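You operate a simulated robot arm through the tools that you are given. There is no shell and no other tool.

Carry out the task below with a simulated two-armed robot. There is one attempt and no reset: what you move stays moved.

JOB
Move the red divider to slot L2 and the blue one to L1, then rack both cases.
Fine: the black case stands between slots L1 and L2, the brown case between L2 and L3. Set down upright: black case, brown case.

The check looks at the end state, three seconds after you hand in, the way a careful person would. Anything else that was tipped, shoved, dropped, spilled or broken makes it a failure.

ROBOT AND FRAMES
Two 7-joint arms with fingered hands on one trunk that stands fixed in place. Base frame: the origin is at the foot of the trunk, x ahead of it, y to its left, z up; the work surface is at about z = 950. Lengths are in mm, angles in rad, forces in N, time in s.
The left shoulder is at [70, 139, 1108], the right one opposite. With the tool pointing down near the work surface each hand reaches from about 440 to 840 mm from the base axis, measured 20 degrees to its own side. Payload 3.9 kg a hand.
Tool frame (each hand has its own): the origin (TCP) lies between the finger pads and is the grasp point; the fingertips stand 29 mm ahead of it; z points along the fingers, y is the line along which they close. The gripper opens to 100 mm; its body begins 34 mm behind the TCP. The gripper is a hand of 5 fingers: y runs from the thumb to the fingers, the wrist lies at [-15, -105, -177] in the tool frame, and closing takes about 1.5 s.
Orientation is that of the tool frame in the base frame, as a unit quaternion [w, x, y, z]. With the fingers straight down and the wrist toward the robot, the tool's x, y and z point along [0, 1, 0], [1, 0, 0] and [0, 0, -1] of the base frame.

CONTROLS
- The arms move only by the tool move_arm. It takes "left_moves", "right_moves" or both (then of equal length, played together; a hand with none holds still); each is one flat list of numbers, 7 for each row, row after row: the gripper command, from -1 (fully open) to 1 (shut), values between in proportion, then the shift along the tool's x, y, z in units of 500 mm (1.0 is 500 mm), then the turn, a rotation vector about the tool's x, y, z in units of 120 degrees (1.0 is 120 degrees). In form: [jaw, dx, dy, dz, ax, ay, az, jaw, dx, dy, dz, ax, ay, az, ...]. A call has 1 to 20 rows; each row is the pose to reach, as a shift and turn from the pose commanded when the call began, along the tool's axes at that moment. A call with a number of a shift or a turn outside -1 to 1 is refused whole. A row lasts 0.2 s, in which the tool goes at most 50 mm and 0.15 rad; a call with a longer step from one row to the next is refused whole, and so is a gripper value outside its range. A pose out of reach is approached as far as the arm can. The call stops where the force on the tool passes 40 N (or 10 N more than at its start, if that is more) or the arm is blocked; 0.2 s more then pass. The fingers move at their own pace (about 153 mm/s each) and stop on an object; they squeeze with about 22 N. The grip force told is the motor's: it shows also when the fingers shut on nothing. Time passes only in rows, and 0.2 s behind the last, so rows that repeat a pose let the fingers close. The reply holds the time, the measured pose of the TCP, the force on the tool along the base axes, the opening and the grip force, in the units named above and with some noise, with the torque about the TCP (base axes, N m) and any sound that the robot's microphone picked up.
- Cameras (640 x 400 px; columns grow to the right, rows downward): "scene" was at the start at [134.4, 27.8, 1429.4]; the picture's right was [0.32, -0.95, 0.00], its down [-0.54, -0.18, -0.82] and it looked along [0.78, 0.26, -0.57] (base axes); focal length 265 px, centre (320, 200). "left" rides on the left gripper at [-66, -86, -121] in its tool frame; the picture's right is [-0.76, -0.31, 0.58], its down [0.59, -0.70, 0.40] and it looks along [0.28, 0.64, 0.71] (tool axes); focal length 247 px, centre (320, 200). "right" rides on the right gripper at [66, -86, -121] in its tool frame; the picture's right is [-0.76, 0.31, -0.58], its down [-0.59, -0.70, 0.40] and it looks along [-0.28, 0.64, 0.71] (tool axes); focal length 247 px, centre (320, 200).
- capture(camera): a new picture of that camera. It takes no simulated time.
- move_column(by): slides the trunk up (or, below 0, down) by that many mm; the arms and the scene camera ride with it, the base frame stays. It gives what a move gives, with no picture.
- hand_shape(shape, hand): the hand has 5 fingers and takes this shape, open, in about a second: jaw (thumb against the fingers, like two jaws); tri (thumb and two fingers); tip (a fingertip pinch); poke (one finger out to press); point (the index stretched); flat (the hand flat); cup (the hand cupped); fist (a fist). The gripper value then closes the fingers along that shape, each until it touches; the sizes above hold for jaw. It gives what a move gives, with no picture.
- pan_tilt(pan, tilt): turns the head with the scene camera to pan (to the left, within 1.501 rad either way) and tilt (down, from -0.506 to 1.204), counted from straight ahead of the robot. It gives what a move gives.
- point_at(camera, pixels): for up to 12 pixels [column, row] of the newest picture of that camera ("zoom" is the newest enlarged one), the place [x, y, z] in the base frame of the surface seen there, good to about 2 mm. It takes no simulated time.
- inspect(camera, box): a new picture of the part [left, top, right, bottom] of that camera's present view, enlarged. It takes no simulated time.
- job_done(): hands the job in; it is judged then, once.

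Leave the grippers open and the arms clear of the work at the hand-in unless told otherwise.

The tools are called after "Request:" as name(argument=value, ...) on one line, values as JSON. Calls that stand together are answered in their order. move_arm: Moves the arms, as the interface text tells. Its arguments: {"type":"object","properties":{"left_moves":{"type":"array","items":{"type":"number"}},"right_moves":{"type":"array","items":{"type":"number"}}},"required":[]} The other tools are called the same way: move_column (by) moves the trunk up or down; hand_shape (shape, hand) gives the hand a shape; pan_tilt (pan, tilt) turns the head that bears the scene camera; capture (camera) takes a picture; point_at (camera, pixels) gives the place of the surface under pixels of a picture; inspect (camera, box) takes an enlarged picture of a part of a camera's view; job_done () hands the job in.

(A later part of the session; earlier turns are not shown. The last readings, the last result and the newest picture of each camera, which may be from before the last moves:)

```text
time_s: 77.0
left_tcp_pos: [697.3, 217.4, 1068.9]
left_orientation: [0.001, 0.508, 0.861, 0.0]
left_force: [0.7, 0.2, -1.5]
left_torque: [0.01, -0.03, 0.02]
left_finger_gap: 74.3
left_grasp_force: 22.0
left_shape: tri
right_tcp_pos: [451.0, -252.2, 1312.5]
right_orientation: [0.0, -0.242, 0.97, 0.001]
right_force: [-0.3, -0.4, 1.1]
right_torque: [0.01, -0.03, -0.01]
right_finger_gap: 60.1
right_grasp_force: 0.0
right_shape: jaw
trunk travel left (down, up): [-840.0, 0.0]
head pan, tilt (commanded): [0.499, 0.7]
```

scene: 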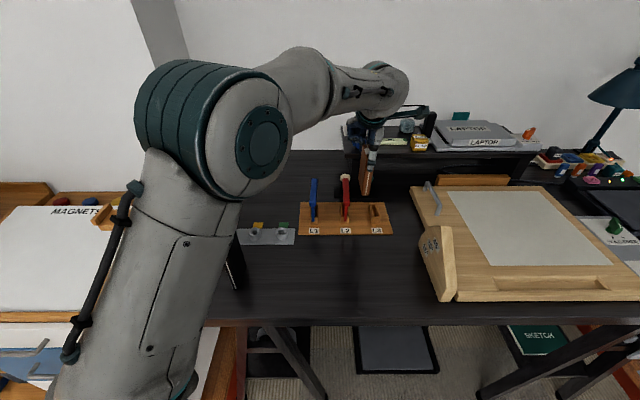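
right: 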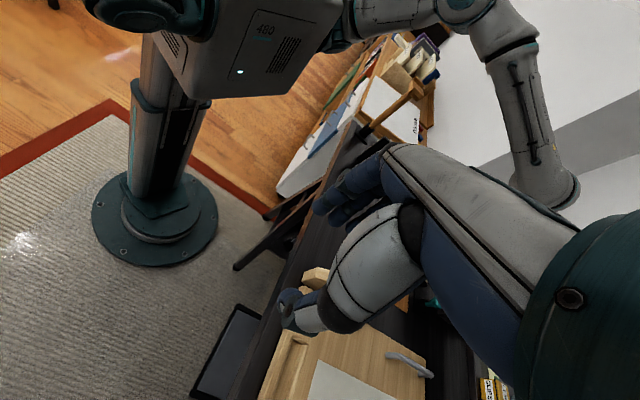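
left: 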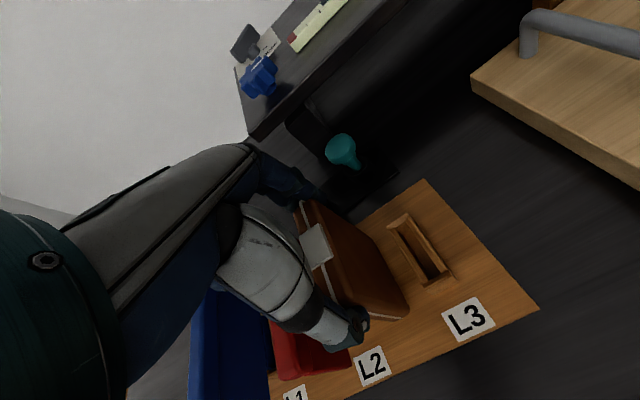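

The top is ~2 mm above the expected final 1065. I continue lowering by small steps until the board takes the weight.

Request:
move_arm(left_moves=[1, 0, 0, 0.002, 0, 0, 0, 1, 0, 0, 0.002, 0, 0, 0])

Request:
move_arm(left_moves=[1, 0, 0, 0.002, 0, 0, 0, 1, 0, 0, 0.002, 0, 0, 0])

```text
time_s: 77.6
left_tcp_pos: [698.3, 217.9, 1069.4]
left_orientation: [0.001, 0.508, 0.861, 0.0]
left_force: [-0.3, 0.2, -1.3]
left_torque: [0.0, -0.01, 0.01]
left_finger_gap: 73.9
left_grasp_force: 22.7
left_shape: tri
right_tcp_pos: [451.1, -252.8, 1311.5]
right_orientation: [0.0, -0.243, 0.97, 0.0]
right_force: [-0.7, -1.1, -0.1]
right_torque: [-0.01, 0.01, -0.01]
right_finger_gap: 60.0
right_grasp_force: 0.3
right_shape: jaw
trunk travel left (down, up): [-840.0, 0.0]
head pan, tilt (commanded): [0.499, 0.7]
```

```text
time_s: 78.2
left_tcp_pos: [697.6, 217.1, 1068.5]
left_orientation: [0.001, 0.507, 0.862, 0.0]
left_force: [0.4, 1.3, -0.1]
left_torque: [-0.02, 0.0, 0.0]
left_finger_gap: 74.1
left_grasp_force: 21.3
left_shape: tri
right_tcp_pos: [451.0, -253.1, 1312.1]
right_orientation: [0.001, -0.243, 0.97, 0.0]
right_force: [-0.3, -0.5, 0.0]
right_torque: [0.01, 0.05, 0.01]
right_finger_gap: 59.9
right_grasp_force: 0.0
right_shape: jaw
trunk travel left (down, up): [-840.0, 0.0]
head pan, tilt (commanded): [0.499, 0.7]
```

Request:
move_arm(left_moves=[1, 0, 0, 0.003, 0, 0, 0, 1, 0, 0, 0.003, 0, 0, 0, 1, 0, 0, 0.003, 0, 0, 0])

Request:
inspect(camera="scene", box=[335, 200, 375, 235])

Request:
capture(camera="left")

Request:
point_at(camera="left", pixels=[[312, 202], [320, 215], [338, 285], [345, 280], [330, 225], [390, 300], [370, 260]])

```text
time_s: 79.0
left_tcp_pos: [697.7, 216.9, 1066.5]
left_orientation: [0.001, 0.508, 0.862, 0.0]
left_force: [0.1, -0.6, -0.3]
left_torque: [0.0, 0.0, -0.01]
left_finger_gap: 74.3
left_grasp_force: 22.1
left_shape: tri
right_tcp_pos: [451.5, -253.1, 1312.6]
right_orientation: [0.0, -0.242, 0.97, 0.0]
right_force: [-0.3, 0.4, 0.0]
right_torque: [0.01, -0.01, 0.02]
right_finger_gap: 60.0
right_grasp_force: 0.0
right_shape: jaw
trunk travel left (down, up): [-840.0, 0.0]
head pan, tilt (commanded): [0.499, 0.7]
```

```text
11.43 times, centred on (355, 218) of scene
```

zoom: 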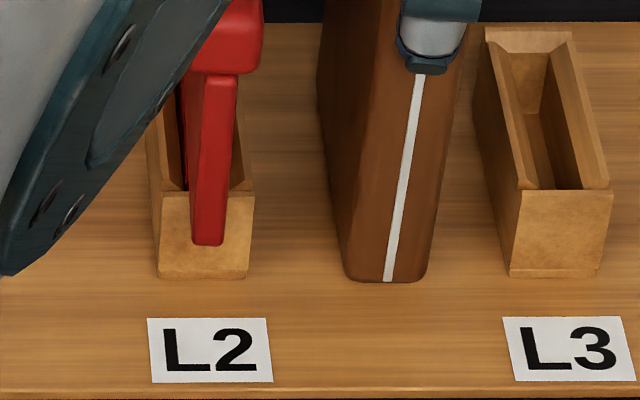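

```text
taken
```

left: 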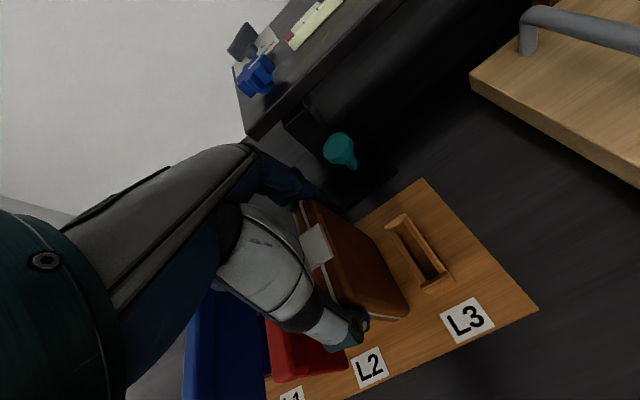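

```text
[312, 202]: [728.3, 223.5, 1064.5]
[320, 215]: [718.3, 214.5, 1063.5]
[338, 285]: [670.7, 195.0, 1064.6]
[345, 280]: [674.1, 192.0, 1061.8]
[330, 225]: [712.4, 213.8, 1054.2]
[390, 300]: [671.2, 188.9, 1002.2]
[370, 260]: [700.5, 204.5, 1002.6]
```

The case top is at 1064.5, so the base is at the board. One more millimetre to confirm contact.

Request:
move_arm(left_moves=[1, 0, 0, 0.002, 0, 0, 0, 1, 0, 0, 0.003, 0, 0, 0, 1, 0, 0, 0.003, 0, 0, 0])

```text
time_s: 79.8
left_tcp_pos: [697.2, 217.0, 1065.4]
left_orientation: [0.001, 0.508, 0.862, 0.0]
left_force: [1.1, 1.2, 3.7]
left_torque: [-0.02, 0.01, -0.02]
left_finger_gap: 74.3
left_grasp_force: 22.1
left_shape: tri
right_tcp_pos: [452.1, -252.8, 1312.5]
right_orientation: [0.0, -0.242, 0.97, 0.0]
right_force: [0.3, -0.1, 0.4]
right_torque: [-0.02, 0.02, 0.02]
right_finger_gap: 60.3
right_grasp_force: 0.0
right_shape: jaw
trunk travel left (down, up): [-840.0, 0.0]
head pan, tilt (commanded): [0.499, 0.7]
```

Contact with the board (3.7 N up). I open the fingers slowly.

Request:
move_arm(left_moves=[-0.4, 0, 0, 0, 0, 0, 0, -0.5, 0, 0, 0, 0, 0, 0, -0.55, 0, 0, 0, 0, 0, 0, -0.6, 0, 0, 0, 0, 0, 0, -0.7, 0, 0, 0, 0, 0, 0, -0.85, 0, 0, 0, 0, 0, 0, -1, 0, 0, 0, 0, 0, 0, -1, 0, 0, 0, 0, 0, 0])

Request:
inspect(camera="scene", box=[300, 160, 400, 240])

Request:
capture(camera="left")

```text
time_s: 81.6
left_tcp_pos: [697.8, 216.9, 1065.7]
left_orientation: [0.002, 0.508, 0.861, -0.001]
left_force: [0.2, 0.1, -0.1]
left_torque: [0.01, -0.04, 0.0]
left_finger_gap: 99.7
left_grasp_force: 0.1
left_shape: tri
right_tcp_pos: [450.1, -252.1, 1311.1]
right_orientation: [0.0, -0.243, 0.97, 0.0]
right_force: [-0.3, 1.1, 0.8]
right_torque: [0.02, -0.03, 0.0]
right_finger_gap: 60.0
right_grasp_force: 0.1
right_shape: jaw
trunk travel left (down, up): [-840.0, 0.0]
head pan, tilt (commanded): [0.499, 0.7]
```

```text
5.00 times, centred on (350, 200) of scene
```

zoom: 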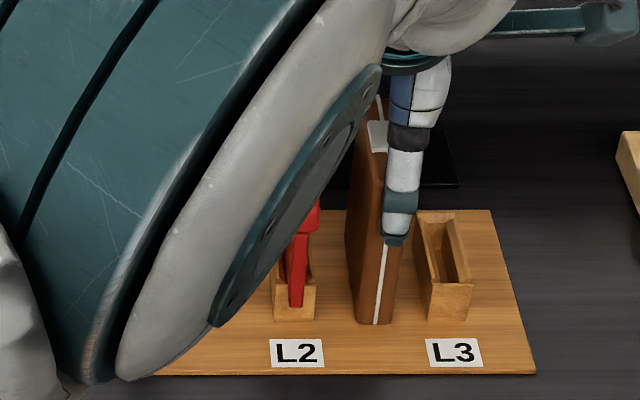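

```text
taken
```

left: 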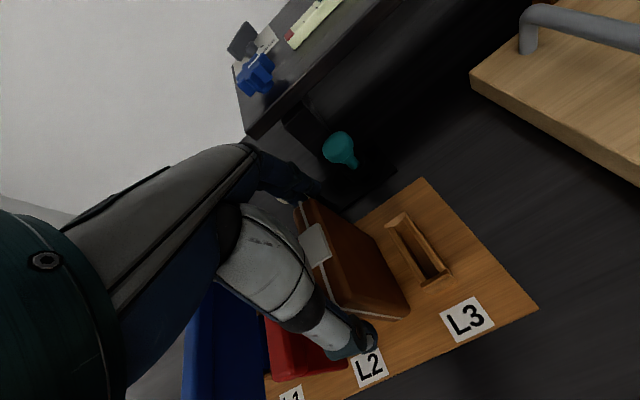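

Brown stands by itself. I lift the hand straight up 130 mm and look.

Request:
move_arm(left_moves=[-1, 0, 0, -0.02, 0, 0, 0, -1, 0, 0, -0.06, 0, 0, 0, -1, 0, 0, -0.13, 0, 0, 0, -1, 0, 0, -0.2, 0, 0, 0, -1, 0, 0, -0.26, 0, 0, 0, -1, 0, 0, -0.26, 0, 0, 0])

Request:
capture(camera="scene")

Request:
capture(camera="left")

Request:
inspect(camera="left", box=[260, 160, 560, 400])

```text
time_s: 83.0
left_tcp_pos: [696.8, 217.0, 1195.5]
left_orientation: [0.0, 0.508, 0.861, -0.002]
left_force: [0.2, 0.5, 0.0]
left_torque: [-0.01, 0.0, 0.04]
left_finger_gap: 99.7
left_grasp_force: 0.1
left_shape: tri
right_tcp_pos: [451.3, -253.1, 1312.4]
right_orientation: [0.0, -0.242, 0.97, 0.0]
right_force: [1.6, 0.3, 0.4]
right_torque: [0.01, -0.02, -0.01]
right_finger_gap: 60.3
right_grasp_force: 0.1
right_shape: jaw
trunk travel left (down, up): [-840.0, 0.0]
head pan, tilt (commanded): [0.499, 0.7]
```

```text
taken
```

scene: 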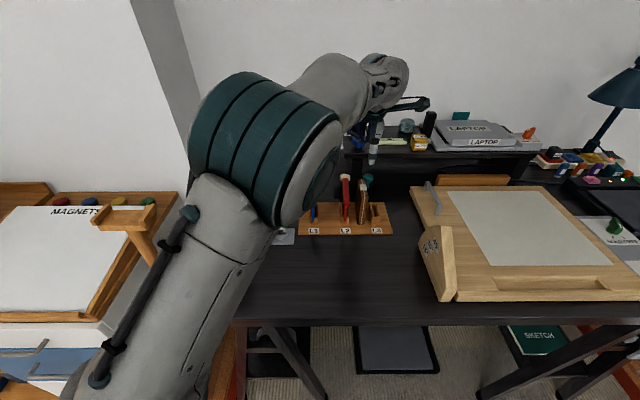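

```text
taken
```

left: 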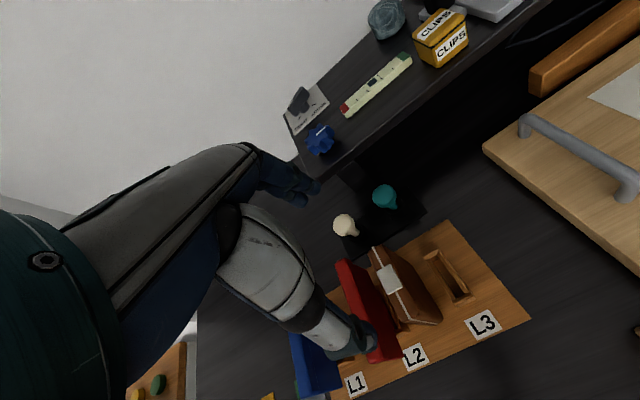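

```text
1.67 times, centred on (410, 280) of left
```

zoom: 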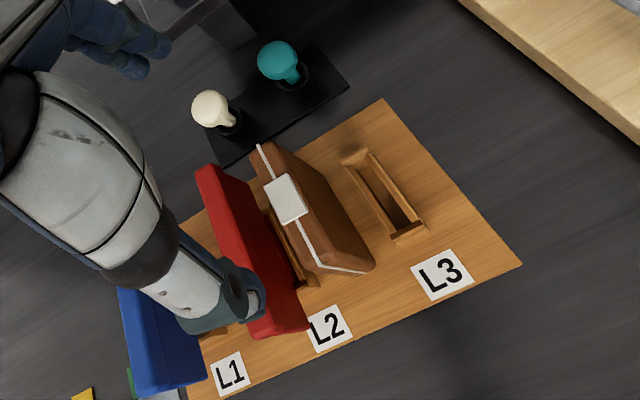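

Brown stands upright between L2 and L3. Now I take the left hand back toward the black case via a known pose (435,345,1258).

Request:
move_arm(left_moves=[-1, 0.0684, -0.0477, -0.018, 0, 0, 0, -1, 0.1367, -0.0953, -0.036, 0, 0, 0, -1, 0.2051, -0.143, -0.054, 0, 0, 0, -1, 0.2735, -0.1907, -0.072, 0, 0, 0, -1, 0.3419, -0.2384, -0.09, 0, 0, 0, -1, 0.4102, -0.286, -0.108, 0, 0, 0, -1, 0.4786, -0.3337, -0.126, 0, 0, 0, -1, 0.4786, -0.3337, -0.126, 0, 0, 0])

Request:
pan_tilt(pan=0.9, tilt=0.8)

Request:
capture(camera="scene")

Request:
capture(camera="left")

```text
time_s: 84.8
left_tcp_pos: [479.2, 390.0, 1253.7]
left_orientation: [0.005, 0.507, 0.862, -0.007]
left_force: [-0.6, -0.7, 0.1]
left_torque: [-0.02, 0.0, 0.01]
left_finger_gap: 99.8
left_grasp_force: 0.1
left_shape: tri
left hand out of reach, approached as far as the arm can: row 5, 6, 7, 8
right_tcp_pos: [451.6, -253.1, 1311.7]
right_orientation: [0.0, -0.244, 0.97, 0.0]
right_force: [0.7, -0.2, -0.2]
right_torque: [-0.01, 0.0, 0.03]
right_finger_gap: 60.0
right_grasp_force: 0.1
right_shape: jaw
trunk travel left (down, up): [-840.0, 0.0]
head pan, tilt (commanded): [0.499, 0.7]
```

```text
time_s: 85.7
left_tcp_pos: [478.9, 388.8, 1254.2]
left_orientation: [0.004, 0.506, 0.863, -0.007]
left_force: [0.1, -0.3, 1.5]
left_torque: [-0.02, -0.03, -0.05]
left_finger_gap: 99.9
left_grasp_force: 0.0
left_shape: tri
right_tcp_pos: [450.1, -252.0, 1311.9]
right_orientation: [0.0, -0.243, 0.97, 0.0]
right_force: [-0.5, 0.3, -0.2]
right_torque: [-0.02, 0.0, 0.01]
right_finger_gap: 60.3
right_grasp_force: 0.1
right_shape: jaw
trunk travel left (down, up): [-840.0, 0.0]
head pan, tilt (commanded): [0.901, 0.799]
```

```text
taken
```

scene: 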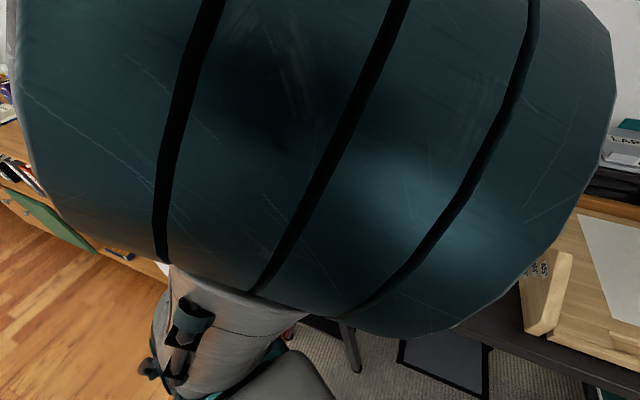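

```text
taken
```

left: 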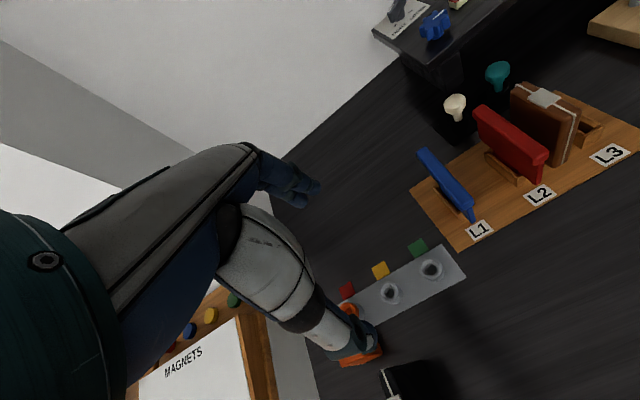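

The elbow has swung inward/up in front of the head camera and the arm cannot fold further in this posture. I move the hand forward again to about (622,328,1200) to undo that.

Request:
move_arm(left_moves=[-1, -0.0614, 0.0478, 0.027, 0, 0, 0, -1, -0.1227, 0.0955, 0.054, 0, 0, 0, -1, -0.1841, 0.1433, 0.081, 0, 0, 0, -1, -0.2454, 0.191, 0.108, 0, 0, 0, -1, -0.2454, 0.191, 0.108, 0, 0, 0])

Request:
capture(camera="scene")

Request:
capture(camera="right")

```text
time_s: 86.9
left_tcp_pos: [616.9, 325.6, 1199.2]
left_orientation: [0.002, 0.508, 0.861, 0.0]
left_force: [-0.4, 0.0, 0.0]
left_torque: [0.01, 0.01, -0.04]
left_finger_gap: 99.7
left_grasp_force: 0.0
left_shape: tri
right_tcp_pos: [450.7, -253.0, 1313.1]
right_orientation: [0.0, -0.243, 0.97, 0.001]
right_force: [1.0, -0.2, 0.7]
right_torque: [0.0, -0.01, -0.01]
right_finger_gap: 60.3
right_grasp_force: 0.0
right_shape: jaw
trunk travel left (down, up): [-840.0, 0.0]
head pan, tilt (commanded): [0.901, 0.799]
```

```text
taken
```

scene: 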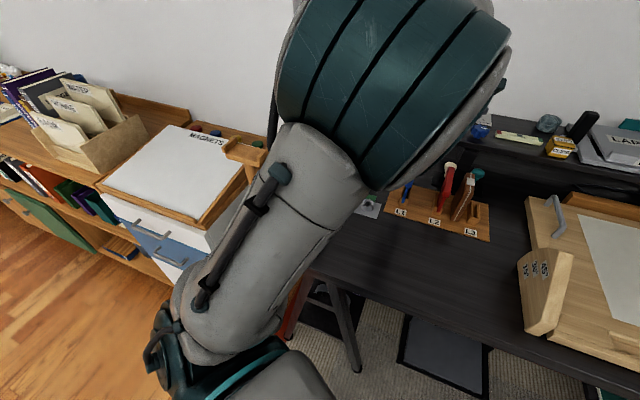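

```text
taken
```

right: 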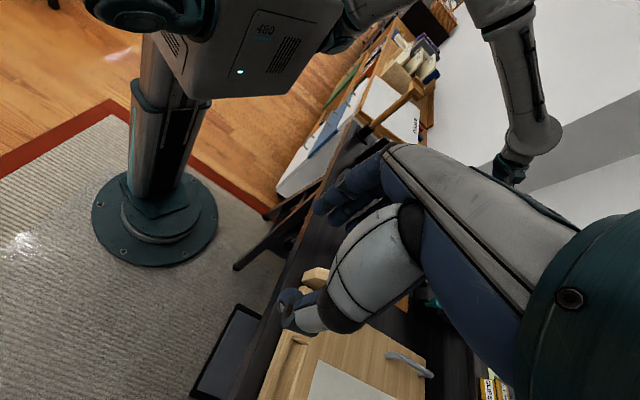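

I rotate the hand by −91° (back to the across-the-rack yaw) at this height, which earlier brought the elbow out to the left.

Request:
move_arm(left_moves=[-1, 0, 0, 0, 0, 0, 0.0632, -1, 0, 0, 0, 0, 0, 0.1263, -1, 0, 0, 0, 0, 0, 0.1895, -1, 0, 0, 0, 0, 0, 0.2527, -1, 0, 0, 0, 0, 0, 0.3158, -1, 0, 0, 0, 0, 0, 0.379, -1, 0, 0, 0, 0, 0, 0.4422, -1, 0, 0, 0, 0, 0, 0.5053, -1, 0, 0, 0, 0, 0, 0.5685, -1, 0, 0, 0, 0, 0, 0.6317, -1, 0, 0, 0, 0, 0, 0.6948, -1, 0, 0, 0, 0, 0, 0.758, -1, 0, 0, 0, 0, 0, 0.758])

Request:
capture(camera="scene")

```text
time_s: 89.7
left_tcp_pos: [618.7, 324.8, 1200.9]
left_orientation: [0.001, 0.97, 0.242, 0.0]
left_force: [0.2, -0.3, 0.5]
left_torque: [0.0, 0.03, 0.04]
left_finger_gap: 99.8
left_grasp_force: 0.1
left_shape: tri
right_tcp_pos: [450.8, -253.0, 1312.1]
right_orientation: [0.0, -0.242, 0.97, 0.0]
right_force: [-0.4, 0.1, 0.8]
right_torque: [-0.01, -0.01, 0.0]
right_finger_gap: 60.5
right_grasp_force: 0.0
right_shape: jaw
trunk travel left (down, up): [-840.0, 0.0]
head pan, tilt (commanded): [0.901, 0.799]
```

```text
taken
```

scene: 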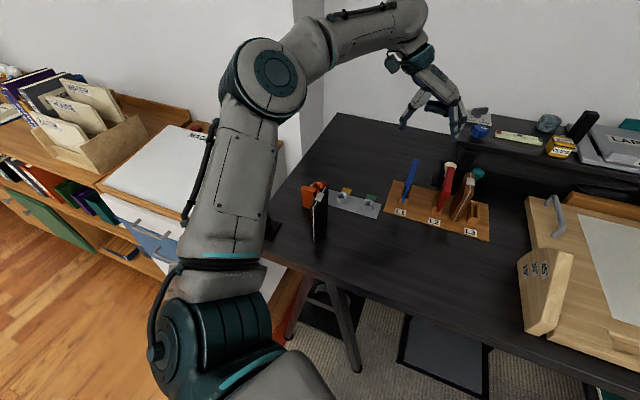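

The elbow is out left again. I go to (470,400,1300), then turn the hand back to the end-grip yaw while moving near the black case at (430,390,1260).

Request:
move_arm(left_moves=[-1, -0.0384, -0.0544, -0.0396, 0, 0, 0, -1, -0.0769, -0.1088, -0.0792, 0, 0, 0, -1, -0.1153, -0.1632, -0.1188, 0, 0, 0, -1, -0.1538, -0.2176, -0.1584, 0, 0, 0, -1, -0.1922, -0.272, -0.198, 0, 0, 0, -1, -0.1922, -0.272, -0.198, 0, 0, 0])

Request:
move_arm(left_moves=[-1, -0.0067, -0.0017, 0.0067, 0, 0, -0.0632, -1, -0.0133, -0.0033, 0.0133, 0, 0, -0.1263, -1, -0.02, -0.005, 0.02, 0, 0, -0.1895, -1, -0.0267, -0.0067, 0.0267, 0, 0, -0.2527, -1, -0.0333, -0.0083, 0.0333, 0, 0, -0.3158, -1, -0.04, -0.01, 0.04, 0, 0, -0.379, -1, -0.0467, -0.0117, 0.0467, 0, 0, -0.4422, -1, -0.0533, -0.0133, 0.0533, 0, 0, -0.5053, -1, -0.06, -0.015, 0.06, 0, 0, -0.5685, -1, -0.0667, -0.0167, 0.0667, 0, 0, -0.6317, -1, -0.0733, -0.0183, 0.0733, 0, 0, -0.6948, -1, -0.08, -0.02, 0.08, 0, 0, -0.758, -1, -0.08, -0.02, 0.08, 0, 0, -0.758])

Request:
capture(camera="scene")

Request:
capture(camera="left")

```text
time_s: 91.1
left_tcp_pos: [472.0, 399.7, 1301.2]
left_orientation: [0.0, 0.97, 0.241, 0.0]
left_force: [-1.1, -0.6, -0.1]
left_torque: [0.02, 0.0, 0.02]
left_finger_gap: 99.7
left_grasp_force: 0.1
left_shape: tri
right_tcp_pos: [452.7, -253.4, 1310.2]
right_orientation: [0.0, -0.243, 0.97, 0.0]
right_force: [0.5, -0.1, 0.0]
right_torque: [-0.02, 0.03, -0.01]
right_finger_gap: 60.3
right_grasp_force: 0.0
right_shape: jaw
trunk travel left (down, up): [-840.0, 0.0]
head pan, tilt (commanded): [0.901, 0.799]
```

```text
time_s: 93.9
left_tcp_pos: [430.2, 390.9, 1257.7]
left_orientation: [0.001, 0.507, 0.862, -0.001]
left_force: [0.0, 0.1, -0.2]
left_torque: [0.0, -0.03, -0.01]
left_finger_gap: 100.0
left_grasp_force: 0.1
left_shape: tri
right_tcp_pos: [451.4, -253.2, 1312.2]
right_orientation: [0.0, -0.243, 0.97, 0.0]
right_force: [-0.2, -0.2, -0.2]
right_torque: [-0.01, 0.02, 0.01]
right_finger_gap: 60.1
right_grasp_force: 0.1
right_shape: jaw
trunk travel left (down, up): [-840.0, 0.0]
head pan, tilt (commanded): [0.901, 0.799]
```

```text
taken
```

scene: 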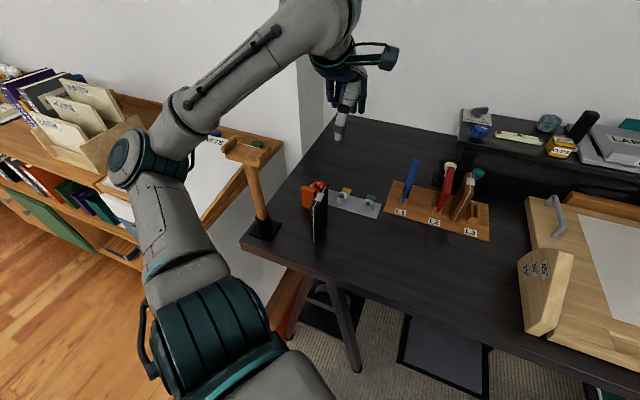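

```text
taken
```

left: 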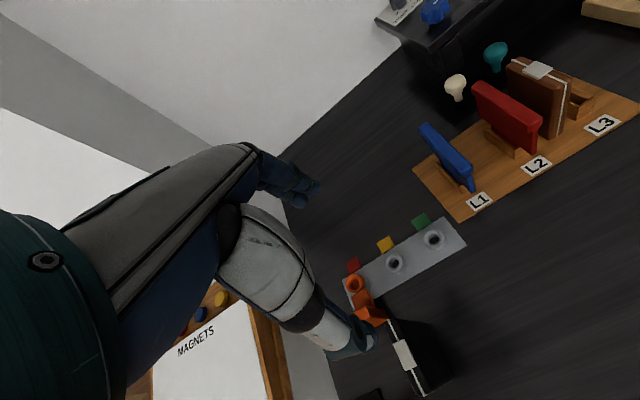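

Good posture. I measure the black case from the left camera.

Request:
inspect(camera="left", box=[340, 270, 480, 400])

Request:
point_at(camera="zoom", pixels=[[235, 145], [260, 140], [300, 370], [340, 365], [245, 200], [300, 190], [270, 255], [285, 240], [310, 300], [280, 320], [320, 355], [290, 340]])

Request:
inspect(camera="scene", box=[280, 160, 360, 250])

Request:
point_at(camera="zoom", pixels=[[330, 125], [345, 130], [310, 180], [335, 190], [325, 320], [345, 290], [360, 150], [340, 230], [320, 150], [300, 130], [318, 310], [352, 180]])

```text
3.08 times, centred on (410, 335) of left
```

zoom: 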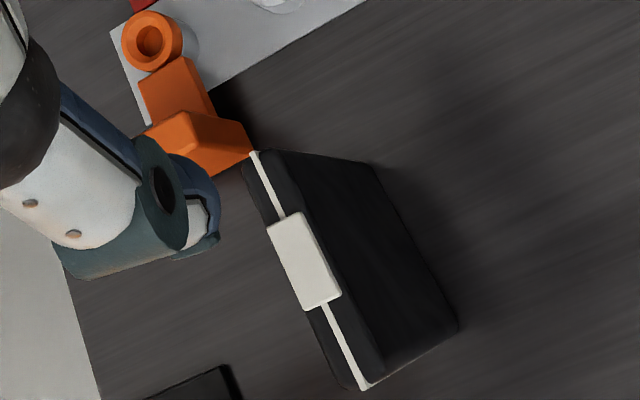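

```text
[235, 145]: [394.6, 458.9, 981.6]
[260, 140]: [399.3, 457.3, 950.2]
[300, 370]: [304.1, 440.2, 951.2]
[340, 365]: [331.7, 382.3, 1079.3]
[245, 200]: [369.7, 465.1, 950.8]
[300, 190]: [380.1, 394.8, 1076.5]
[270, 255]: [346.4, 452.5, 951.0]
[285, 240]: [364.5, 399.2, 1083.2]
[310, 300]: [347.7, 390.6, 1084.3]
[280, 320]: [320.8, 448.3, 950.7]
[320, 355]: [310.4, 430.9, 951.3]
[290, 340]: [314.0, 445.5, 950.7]
```

```text
4.44 times, centred on (320, 205) of scene
```

zoom: 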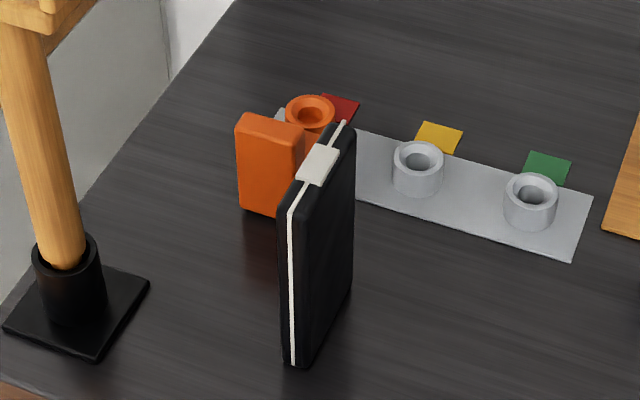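

```text
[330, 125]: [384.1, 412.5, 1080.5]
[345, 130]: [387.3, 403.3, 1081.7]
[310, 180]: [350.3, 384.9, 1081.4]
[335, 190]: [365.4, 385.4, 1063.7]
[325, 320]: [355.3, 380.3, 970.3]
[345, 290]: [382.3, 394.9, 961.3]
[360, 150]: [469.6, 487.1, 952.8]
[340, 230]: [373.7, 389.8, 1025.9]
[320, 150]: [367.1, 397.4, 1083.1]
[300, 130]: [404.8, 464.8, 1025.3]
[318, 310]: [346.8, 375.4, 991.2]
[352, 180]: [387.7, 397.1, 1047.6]
```

Black: right face s≈−168.8, centre s≈−176.6, t≈500.5. I move above it to (361,395,1160), keeping an eye on the post clearance.

Request:
move_arm(left_moves=[-1, 0.0189, -0.0292, 0.049, 0, 0, 0, -1, 0.0378, -0.0583, 0.098, 0, 0, 0, -1, 0.0567, -0.0875, 0.147, 0, 0, 0, -1, 0.0756, -0.1166, 0.196, 0, 0, 0, -1, 0.0756, -0.1166, 0.196, 0, 0, 0])

Request:
capture(camera="scene")

Request:
capture(camera="left")

```text
time_s: 95.1
left_tcp_pos: [359.6, 396.8, 1160.5]
left_orientation: [0.0, 0.507, 0.862, 0.0]
left_force: [0.4, 0.1, -0.1]
left_torque: [-0.02, -0.02, -0.02]
left_finger_gap: 99.8
left_grasp_force: 0.1
left_shape: tri
right_tcp_pos: [451.2, -252.8, 1311.2]
right_orientation: [-0.001, -0.243, 0.97, 0.0]
right_force: [-0.4, 0.2, 0.1]
right_torque: [-0.02, 0.0, -0.02]
right_finger_gap: 60.4
right_grasp_force: 0.0
right_shape: jaw
trunk travel left (down, up): [-840.0, 0.0]
head pan, tilt (commanded): [0.901, 0.799]
```

```text
taken
```

scene: 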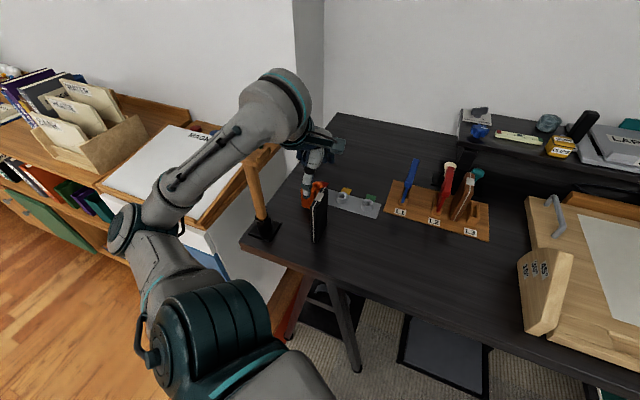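

```text
taken
```

left: 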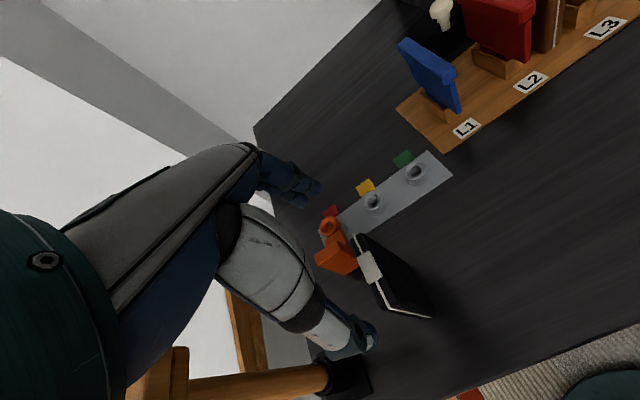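

The hump of the wrist is near the post in view. I read distances there.

Request:
point_at(camera="scene", pixels=[[275, 115], [295, 100], [250, 130], [230, 150], [200, 175], [165, 205], [130, 225], [268, 150], [258, 160], [300, 140], [285, 140], [253, 175]])

Request:
inspect(camera="scene", box=[200, 60, 380, 250])

Request:
point_at(camera="left", pixels=[[175, 360], [185, 395], [150, 390], [240, 385], [320, 375], [130, 380]])

```text
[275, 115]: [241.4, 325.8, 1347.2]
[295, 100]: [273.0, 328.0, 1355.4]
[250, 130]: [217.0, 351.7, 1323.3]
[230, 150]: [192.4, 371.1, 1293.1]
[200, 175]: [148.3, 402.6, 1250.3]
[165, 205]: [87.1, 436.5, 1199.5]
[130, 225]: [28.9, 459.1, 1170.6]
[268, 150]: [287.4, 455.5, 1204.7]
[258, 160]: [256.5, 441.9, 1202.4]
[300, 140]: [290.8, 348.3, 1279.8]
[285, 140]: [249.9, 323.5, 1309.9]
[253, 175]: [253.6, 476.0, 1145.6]
```

```text
2.11 times, centred on (290, 155) of scene
```

zoom: 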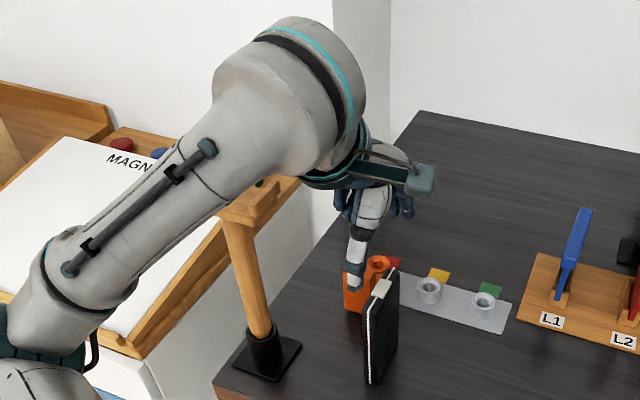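

```text
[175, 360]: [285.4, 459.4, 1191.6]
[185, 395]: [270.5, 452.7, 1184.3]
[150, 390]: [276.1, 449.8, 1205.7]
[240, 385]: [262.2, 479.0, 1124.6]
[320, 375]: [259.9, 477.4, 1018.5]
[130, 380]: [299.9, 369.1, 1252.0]
```

The crossbar end stays ≥50 mm from the wrist and hand on descent. I lower 77 mm to z≈1083 with fingers fully open.

Request:
move_arm(left_moves=[-1, 0, 0, 0.04, 0, 0, 0, -1, 0, 0, 0.08, 0, 0, 0, -1, 0, 0, 0.12, 0, 0, 0, -1, 0, 0, 0.154, 0, 0, 0, -1, 0, 0, 0.154, 0, 0, 0])

Request:
capture(camera="left")

Request:
inspect(camera="scene", box=[200, 80, 380, 270])

```text
time_s: 96.3
left_tcp_pos: [365.3, 397.0, 1082.6]
left_orientation: [0.0, 0.508, 0.862, 0.0]
left_force: [0.3, -0.2, 0.3]
left_torque: [0.02, 0.0, 0.01]
left_finger_gap: 99.9
left_grasp_force: 0.0
left_shape: tri
left hand out of reach, approached as far as the arm can: row 4, 5
right_tcp_pos: [451.4, -252.1, 1312.3]
right_orientation: [0.0, -0.242, 0.97, 0.0]
right_force: [0.3, 0.7, -0.6]
right_torque: [0.01, 0.01, 0.01]
right_finger_gap: 60.0
right_grasp_force: 0.0
right_shape: jaw
trunk travel left (down, up): [-840.0, 0.0]
head pan, tilt (commanded): [0.901, 0.799]
```

```text
taken
```

left: 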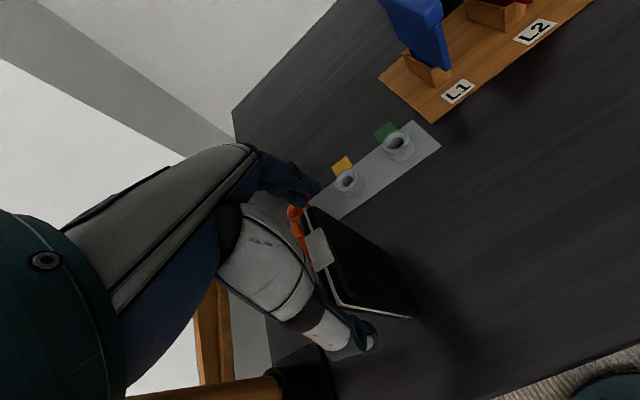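

```text
2.11 times, centred on (290, 175) of scene
```

zoom: 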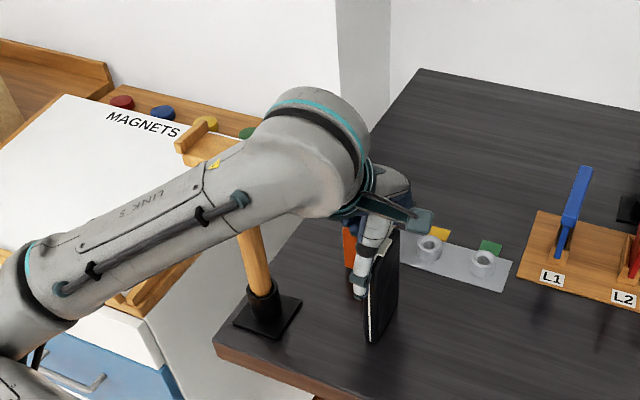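

I check the forearm's distance to the crossbar in this lowest pose before gripping.

Request:
point_at(camera="zoom", pixels=[[205, 150], [190, 145], [195, 130], [225, 150], [215, 185], [250, 215], [300, 205], [180, 230], [245, 150], [280, 115], [225, 215], [100, 290]])

```text
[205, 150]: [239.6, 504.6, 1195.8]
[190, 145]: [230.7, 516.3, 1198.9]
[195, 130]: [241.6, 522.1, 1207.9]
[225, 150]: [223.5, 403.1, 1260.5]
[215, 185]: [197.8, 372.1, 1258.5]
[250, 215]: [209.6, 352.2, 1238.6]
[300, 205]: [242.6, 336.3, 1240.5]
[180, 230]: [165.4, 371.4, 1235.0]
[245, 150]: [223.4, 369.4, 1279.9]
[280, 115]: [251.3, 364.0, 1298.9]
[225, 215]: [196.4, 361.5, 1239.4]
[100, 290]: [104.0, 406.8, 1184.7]
```

Clearance to the crossbar is ≥50 mm and the post hasn't moved. I close slowly on the black case's ends.

Request:
move_arm(left_moves=[-0.8, 0, 0, 0, 0, 0, 0, -0.65, 0, 0, 0, 0, 0, 0, -0.5, 0, 0, 0, 0, 0, 0, -0.3, 0, 0, 0, 0, 0, 0, 0, 0, 0, 0, 0, 0, 0, 0.5, 0, 0, 0, 0, 0, 0, 1, 0, 0, 0, 0, 0, 0, 1, 0, 0, 0, 0, 0, 0, 1, 0, 0, 0, 0, 0, 0])

Request:
capture(camera="left")

Request:
inspect(camera="scene", box=[280, 140, 360, 260])

```text
time_s: 98.3
left_tcp_pos: [364.1, 397.9, 1084.3]
left_orientation: [0.0, 0.508, 0.861, 0.0]
left_force: [0.6, -0.3, 0.9]
left_torque: [0.02, 0.05, 0.04]
left_finger_gap: 63.2
left_grasp_force: 21.6
left_shape: tri
right_tcp_pos: [451.6, -252.3, 1311.7]
right_orientation: [0.0, -0.243, 0.97, 0.0]
right_force: [0.3, -0.6, -0.3]
right_torque: [0.03, -0.01, 0.01]
right_finger_gap: 60.3
right_grasp_force: 0.0
right_shape: jaw
trunk travel left (down, up): [-840.0, 0.0]
head pan, tilt (commanded): [0.901, 0.799]
```

```text
taken
```

left: 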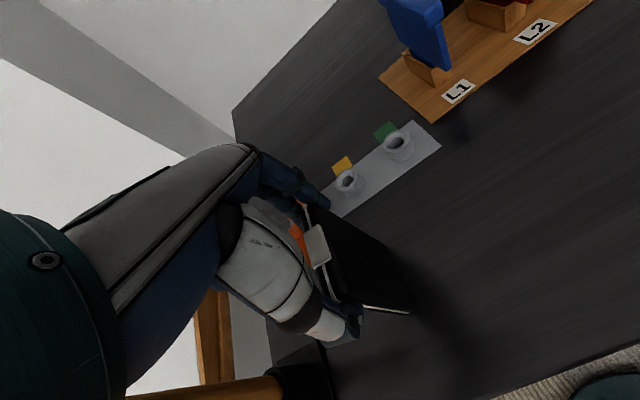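

```text
3.33 times, centred on (320, 200) of scene
```

zoom: 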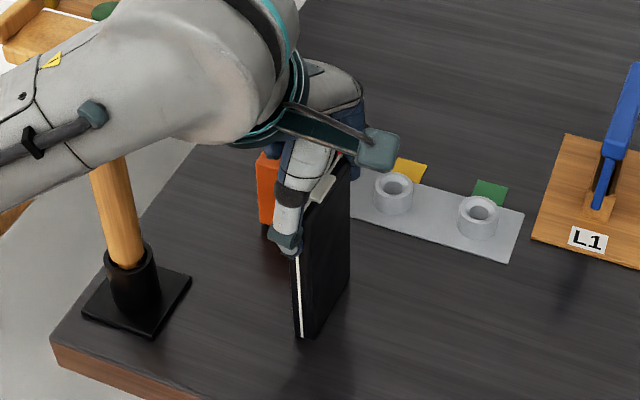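

Gripped at 63 mm gap, 22 N. I lift slowly 40 mm and check how it hangs.

Request:
move_arm(left_moves=[1, 0, 0, -0.01, 0, 0, 0, 1, 0, 0, -0.025, 0, 0, 0, 1, 0, 0, -0.05, 0, 0, 0, 1, 0, 0.01, -0.08, 0, 0, 0, 1, 0, 0.01, -0.08, 0, 0, 0])

Request:
capture(camera="left")

Request:
inspect(camera="scene", box=[270, 120, 370, 260])

Request:
point_at(camera="left", pixels=[[305, 205], [315, 215], [338, 290], [350, 295], [340, 240], [370, 260], [390, 290], [380, 250], [360, 290], [345, 225], [400, 300], [330, 245]])

```text
time_s: 99.5
left_tcp_pos: [370.8, 400.4, 1123.8]
left_orientation: [0.0, 0.508, 0.862, -0.001]
left_force: [0.3, -0.1, -2.0]
left_torque: [0.0, -0.02, -0.04]
left_finger_gap: 63.4
left_grasp_force: 21.8
left_shape: tri
right_tcp_pos: [450.6, -252.5, 1310.8]
right_orientation: [-0.001, -0.243, 0.97, 0.0]
right_force: [-0.5, -0.4, 0.1]
right_torque: [-0.01, 0.03, 0.05]
right_finger_gap: 60.1
right_grasp_force: 0.1
right_shape: jaw
trunk travel left (down, up): [-840.0, 0.0]
head pan, tilt (commanded): [0.901, 0.799]
```

```text
taken
```

left: 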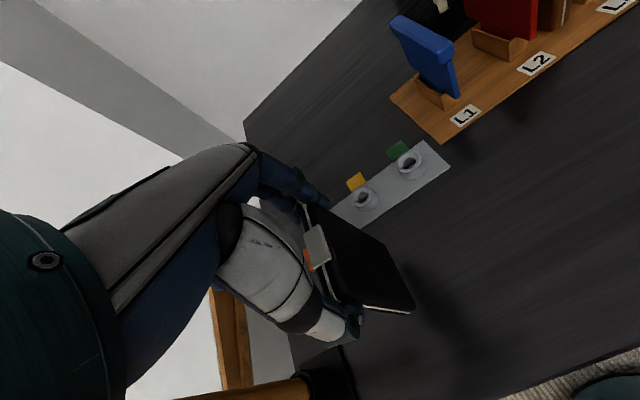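

```text
2.86 times, centred on (320, 190) of scene
```

zoom: 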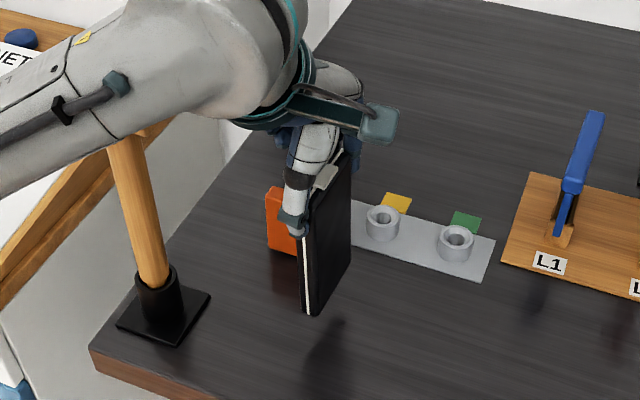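

```text
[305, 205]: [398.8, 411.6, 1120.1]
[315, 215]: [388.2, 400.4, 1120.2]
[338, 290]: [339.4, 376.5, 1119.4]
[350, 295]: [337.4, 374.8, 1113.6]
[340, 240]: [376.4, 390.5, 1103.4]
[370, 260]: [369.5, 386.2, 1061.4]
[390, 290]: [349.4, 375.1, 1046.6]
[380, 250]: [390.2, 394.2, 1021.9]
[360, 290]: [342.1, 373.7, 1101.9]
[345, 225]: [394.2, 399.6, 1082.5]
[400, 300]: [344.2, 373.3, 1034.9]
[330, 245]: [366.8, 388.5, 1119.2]
```

Black hangs nearly upright. I carry it: up to clear the dividers (bottom ≈1084), sideways in front of the rack to s≈43.5, then forward over the gap between L1 and L2.

Request:
move_arm(left_moves=[1, 0, 0.02, -0.09, 0, 0, 0, 1, -0.02, 0.03, -0.18, 0, 0, 0, 1, -0.104, 0.0493, -0.19, 0, 0, 0, 1, -0.188, 0.0686, -0.19, 0, 0, 0, 1, -0.272, 0.0878, -0.19, 0, 0, 0, 1, -0.356, 0.1071, -0.19, 0, 0, 0, 1, -0.4403, 0.1264, -0.19, 0, 0, 0, 1, -0.4419, 0.2157, -0.19, 0, 0, 0, 1, -0.4435, 0.305, -0.19, 0, 0, 0, 1, -0.445, 0.3942, -0.19, 0, 0, 0, 1, -0.445, 0.3942, -0.19, 0, 0, 0, 1, -0.445, 0.3942, -0.19, 0, 0, 0])

Request:
pan_tilt(pan=0.5, tilt=0.7)

Request:
capture(camera="scene")

Request:
capture(camera="left")

```text
time_s: 102.1
left_tcp_pos: [647.3, 298.8, 1219.8]
left_orientation: [0.001, 0.508, 0.862, -0.001]
left_force: [-0.1, 1.0, -0.6]
left_torque: [0.02, 0.02, -0.01]
left_finger_gap: 63.3
left_grasp_force: 22.0
left_shape: tri
right_tcp_pos: [451.3, -252.0, 1312.1]
right_orientation: [0.001, -0.243, 0.97, 0.0]
right_force: [0.2, -0.1, 0.0]
right_torque: [-0.02, 0.02, -0.01]
right_finger_gap: 60.2
right_grasp_force: 0.0
right_shape: jaw
trunk travel left (down, up): [-840.0, 0.0]
head pan, tilt (commanded): [0.901, 0.799]
```

```text
time_s: 103.0
left_tcp_pos: [646.4, 299.1, 1219.8]
left_orientation: [0.001, 0.508, 0.861, 0.0]
left_force: [1.4, -0.3, -1.6]
left_torque: [0.02, -0.01, -0.01]
left_finger_gap: 63.1
left_grasp_force: 21.9
left_shape: tri
right_tcp_pos: [451.1, -251.8, 1311.9]
right_orientation: [0.0, -0.243, 0.97, 0.0]
right_force: [1.2, -0.5, -0.1]
right_torque: [0.0, 0.01, -0.03]
right_finger_gap: 60.3
right_grasp_force: 0.0
right_shape: jaw
trunk travel left (down, up): [-840.0, 0.0]
head pan, tilt (commanded): [0.499, 0.7]
```

```text
taken
```

scene: 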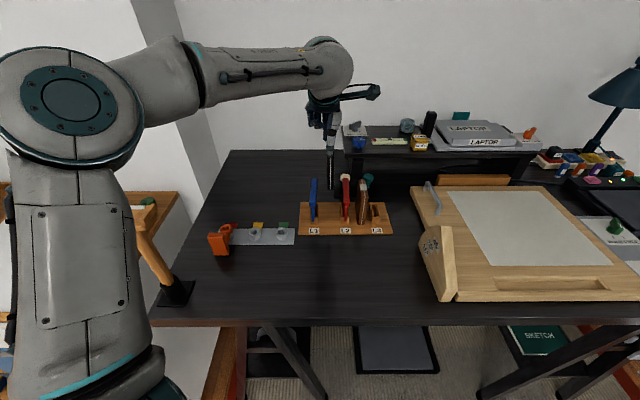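

```text
taken
```

left: 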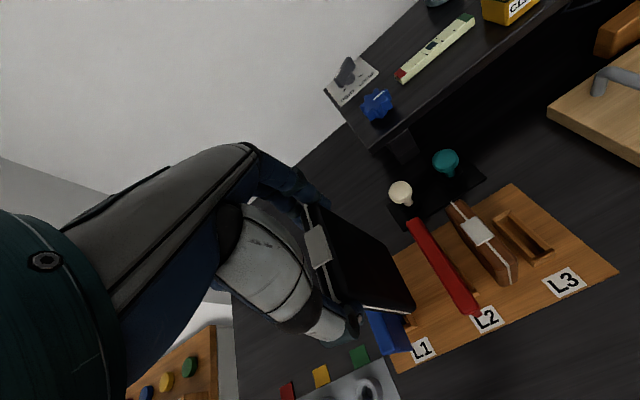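

Black is above the rack. I measure its face relative to red and blue from the left camera and scene.

Request:
point_at(camera="left", pixels=[[345, 230], [370, 260], [390, 290], [360, 290], [312, 210], [338, 285], [412, 222], [460, 300], [440, 260], [400, 330], [425, 215], [475, 300]])

Request:
inspect(camera="scene", box=[290, 120, 400, 250])

Request:
point_at(camera="zoom", pixels=[[260, 120], [275, 120], [262, 200], [277, 200], [210, 190], [225, 195], [305, 190], [320, 200], [228, 250], [303, 250], [265, 150], [275, 210]])

```text
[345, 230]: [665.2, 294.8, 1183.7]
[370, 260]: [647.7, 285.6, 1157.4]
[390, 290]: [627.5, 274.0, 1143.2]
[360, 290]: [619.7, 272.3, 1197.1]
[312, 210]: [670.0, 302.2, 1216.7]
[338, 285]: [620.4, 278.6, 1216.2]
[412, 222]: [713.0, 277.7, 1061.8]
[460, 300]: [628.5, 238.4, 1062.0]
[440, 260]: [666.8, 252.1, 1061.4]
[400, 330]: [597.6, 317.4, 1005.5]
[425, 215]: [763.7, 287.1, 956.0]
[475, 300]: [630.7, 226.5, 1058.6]
```

```text
3.08 times, centred on (345, 185) of scene
```

zoom: 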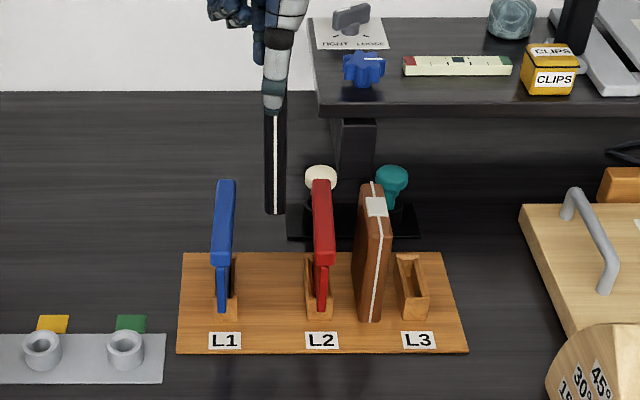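

```text
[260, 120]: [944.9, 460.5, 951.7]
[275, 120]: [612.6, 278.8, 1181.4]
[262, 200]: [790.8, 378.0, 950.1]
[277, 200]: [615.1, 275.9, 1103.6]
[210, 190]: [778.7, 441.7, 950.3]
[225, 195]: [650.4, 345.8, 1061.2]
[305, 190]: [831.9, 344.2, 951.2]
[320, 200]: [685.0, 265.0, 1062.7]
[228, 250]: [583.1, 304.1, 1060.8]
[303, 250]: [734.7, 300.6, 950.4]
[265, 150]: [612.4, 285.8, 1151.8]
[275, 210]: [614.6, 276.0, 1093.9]
```

Black centre s≈43.5, with ~29 mm free on both sides; it leans ~2° at the bottom to the right. I correct the tilt by 1.8° and lower 112 mm.

Request:
move_arm(left_moves=[1, 0, 0, 0.03, 0, 0.0075, 0, 1, 0, 0, 0.09, 0, 0.015, 0, 1, 0, 0, 0.15, 0, 0.015, 0, 1, 0, 0, 0.2, 0, 0.015, 0, 1, 0, 0, 0.224, 0, 0.015, 0, 1, 0, 0, 0.224, 0, 0.015, 0])

Request:
capture(camera="left")

Request:
inspect(camera="scene", box=[290, 160, 390, 250])

Request:
point_at(camera="zoom", pixels=[[282, 200], [280, 230], [278, 270], [275, 290], [268, 260], [290, 260], [235, 210], [330, 220], [310, 280]])

Request:
point_at(camera="left", pixels=[[345, 230], [370, 260], [390, 290], [360, 290], [312, 210], [338, 285]])

```text
time_s: 104.4
left_tcp_pos: [648.9, 302.4, 1106.0]
left_orientation: [-0.013, 0.507, 0.862, 0.007]
left_force: [-0.3, -0.5, -1.6]
left_torque: [0.01, 0.01, -0.04]
left_finger_gap: 63.1
left_grasp_force: 21.7
left_shape: tri
right_tcp_pos: [451.4, -252.8, 1312.2]
right_orientation: [0.0, -0.243, 0.97, 0.0]
right_force: [0.2, 0.1, 0.5]
right_torque: [0.02, -0.01, 0.01]
right_finger_gap: 60.2
right_grasp_force: 0.0
right_shape: jaw
trunk travel left (down, up): [-840.0, 0.0]
head pan, tilt (commanded): [0.499, 0.7]
```

```text
taken
```

left: 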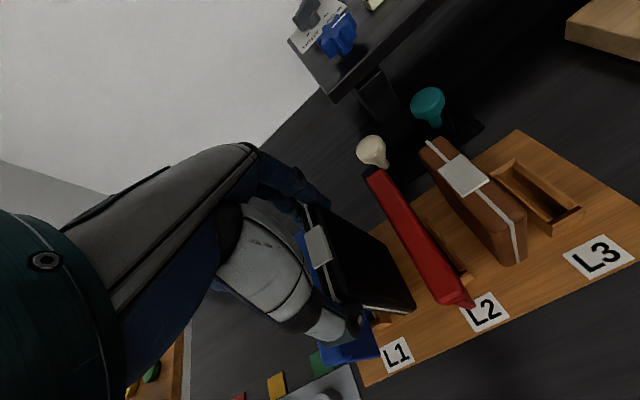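

```text
4.44 times, centred on (340, 205) of scene
```

zoom: 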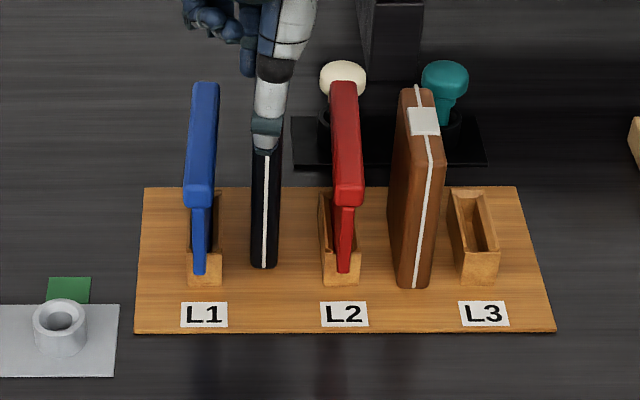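

```text
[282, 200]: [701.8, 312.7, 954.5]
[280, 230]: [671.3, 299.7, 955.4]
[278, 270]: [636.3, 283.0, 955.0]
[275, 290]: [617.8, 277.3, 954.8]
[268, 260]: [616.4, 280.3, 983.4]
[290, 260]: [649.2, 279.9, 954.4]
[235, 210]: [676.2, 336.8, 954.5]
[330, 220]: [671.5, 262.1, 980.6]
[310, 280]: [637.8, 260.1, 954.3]
```

```text
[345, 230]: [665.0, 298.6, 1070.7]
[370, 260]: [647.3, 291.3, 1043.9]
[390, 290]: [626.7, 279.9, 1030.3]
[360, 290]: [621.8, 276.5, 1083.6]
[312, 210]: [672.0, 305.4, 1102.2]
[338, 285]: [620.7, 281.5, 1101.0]
```

Black is upright by the scene view, at s≈40; I shift 3 mm right and lower 11 mm.

Request:
move_arm(left_moves=[1, -0.003, 0, 0.006, 0, 0, 0, 1, -0.006, 0, 0.014, 0, 0, 0, 1, -0.006, 0, 0.022, 0, 0, 0, 1, -0.006, 0, 0.022, 0, 0, 0, 1, -0.006, 0, 0.022, 0, 0, 0])

Request:
capture(camera="left")

Request:
point_at(camera="left", pixels=[[345, 230], [370, 260], [390, 290], [360, 290], [312, 210], [338, 285]])

Request:
inspect(camera="scene", box=[310, 190, 360, 240])

```text
time_s: 105.6
left_tcp_pos: [649.6, 298.4, 1095.1]
left_orientation: [-0.012, 0.507, 0.862, 0.008]
left_force: [0.1, -0.3, -1.8]
left_torque: [-0.02, 0.01, 0.02]
left_finger_gap: 62.9
left_grasp_force: 21.8
left_shape: tri
right_tcp_pos: [451.4, -252.3, 1310.8]
right_orientation: [0.0, -0.243, 0.97, 0.0]
right_force: [-0.2, 0.2, -0.7]
right_torque: [0.01, 0.0, -0.01]
right_finger_gap: 60.1
right_grasp_force: 0.0
right_shape: jaw
trunk travel left (down, up): [-840.0, 0.0]
head pan, tilt (commanded): [0.499, 0.7]
```

```text
taken
```

left: 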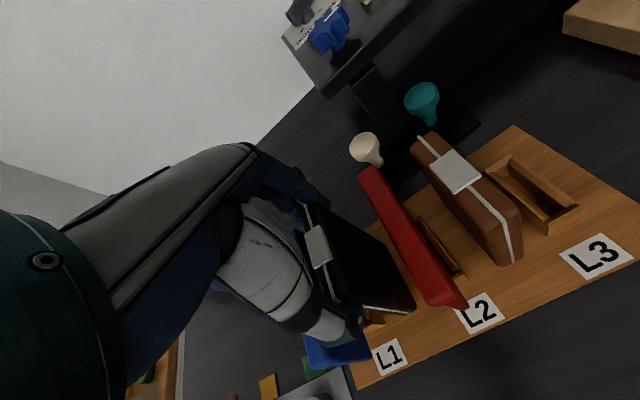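

```text
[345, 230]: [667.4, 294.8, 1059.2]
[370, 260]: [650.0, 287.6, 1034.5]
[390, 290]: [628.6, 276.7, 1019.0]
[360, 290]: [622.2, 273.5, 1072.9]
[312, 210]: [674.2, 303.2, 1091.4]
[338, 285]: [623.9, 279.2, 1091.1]
```

```text
8.00 times, centred on (335, 215) of scene
```

zoom: 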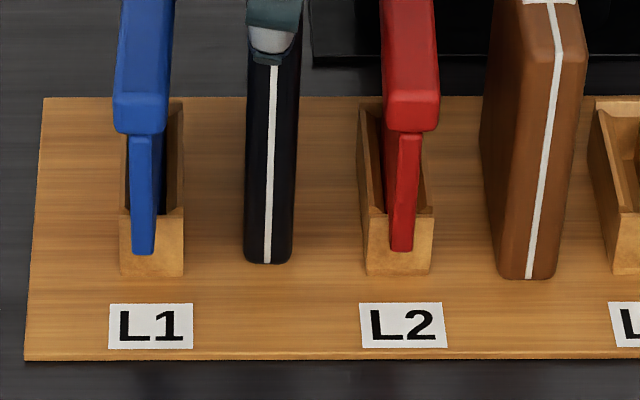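

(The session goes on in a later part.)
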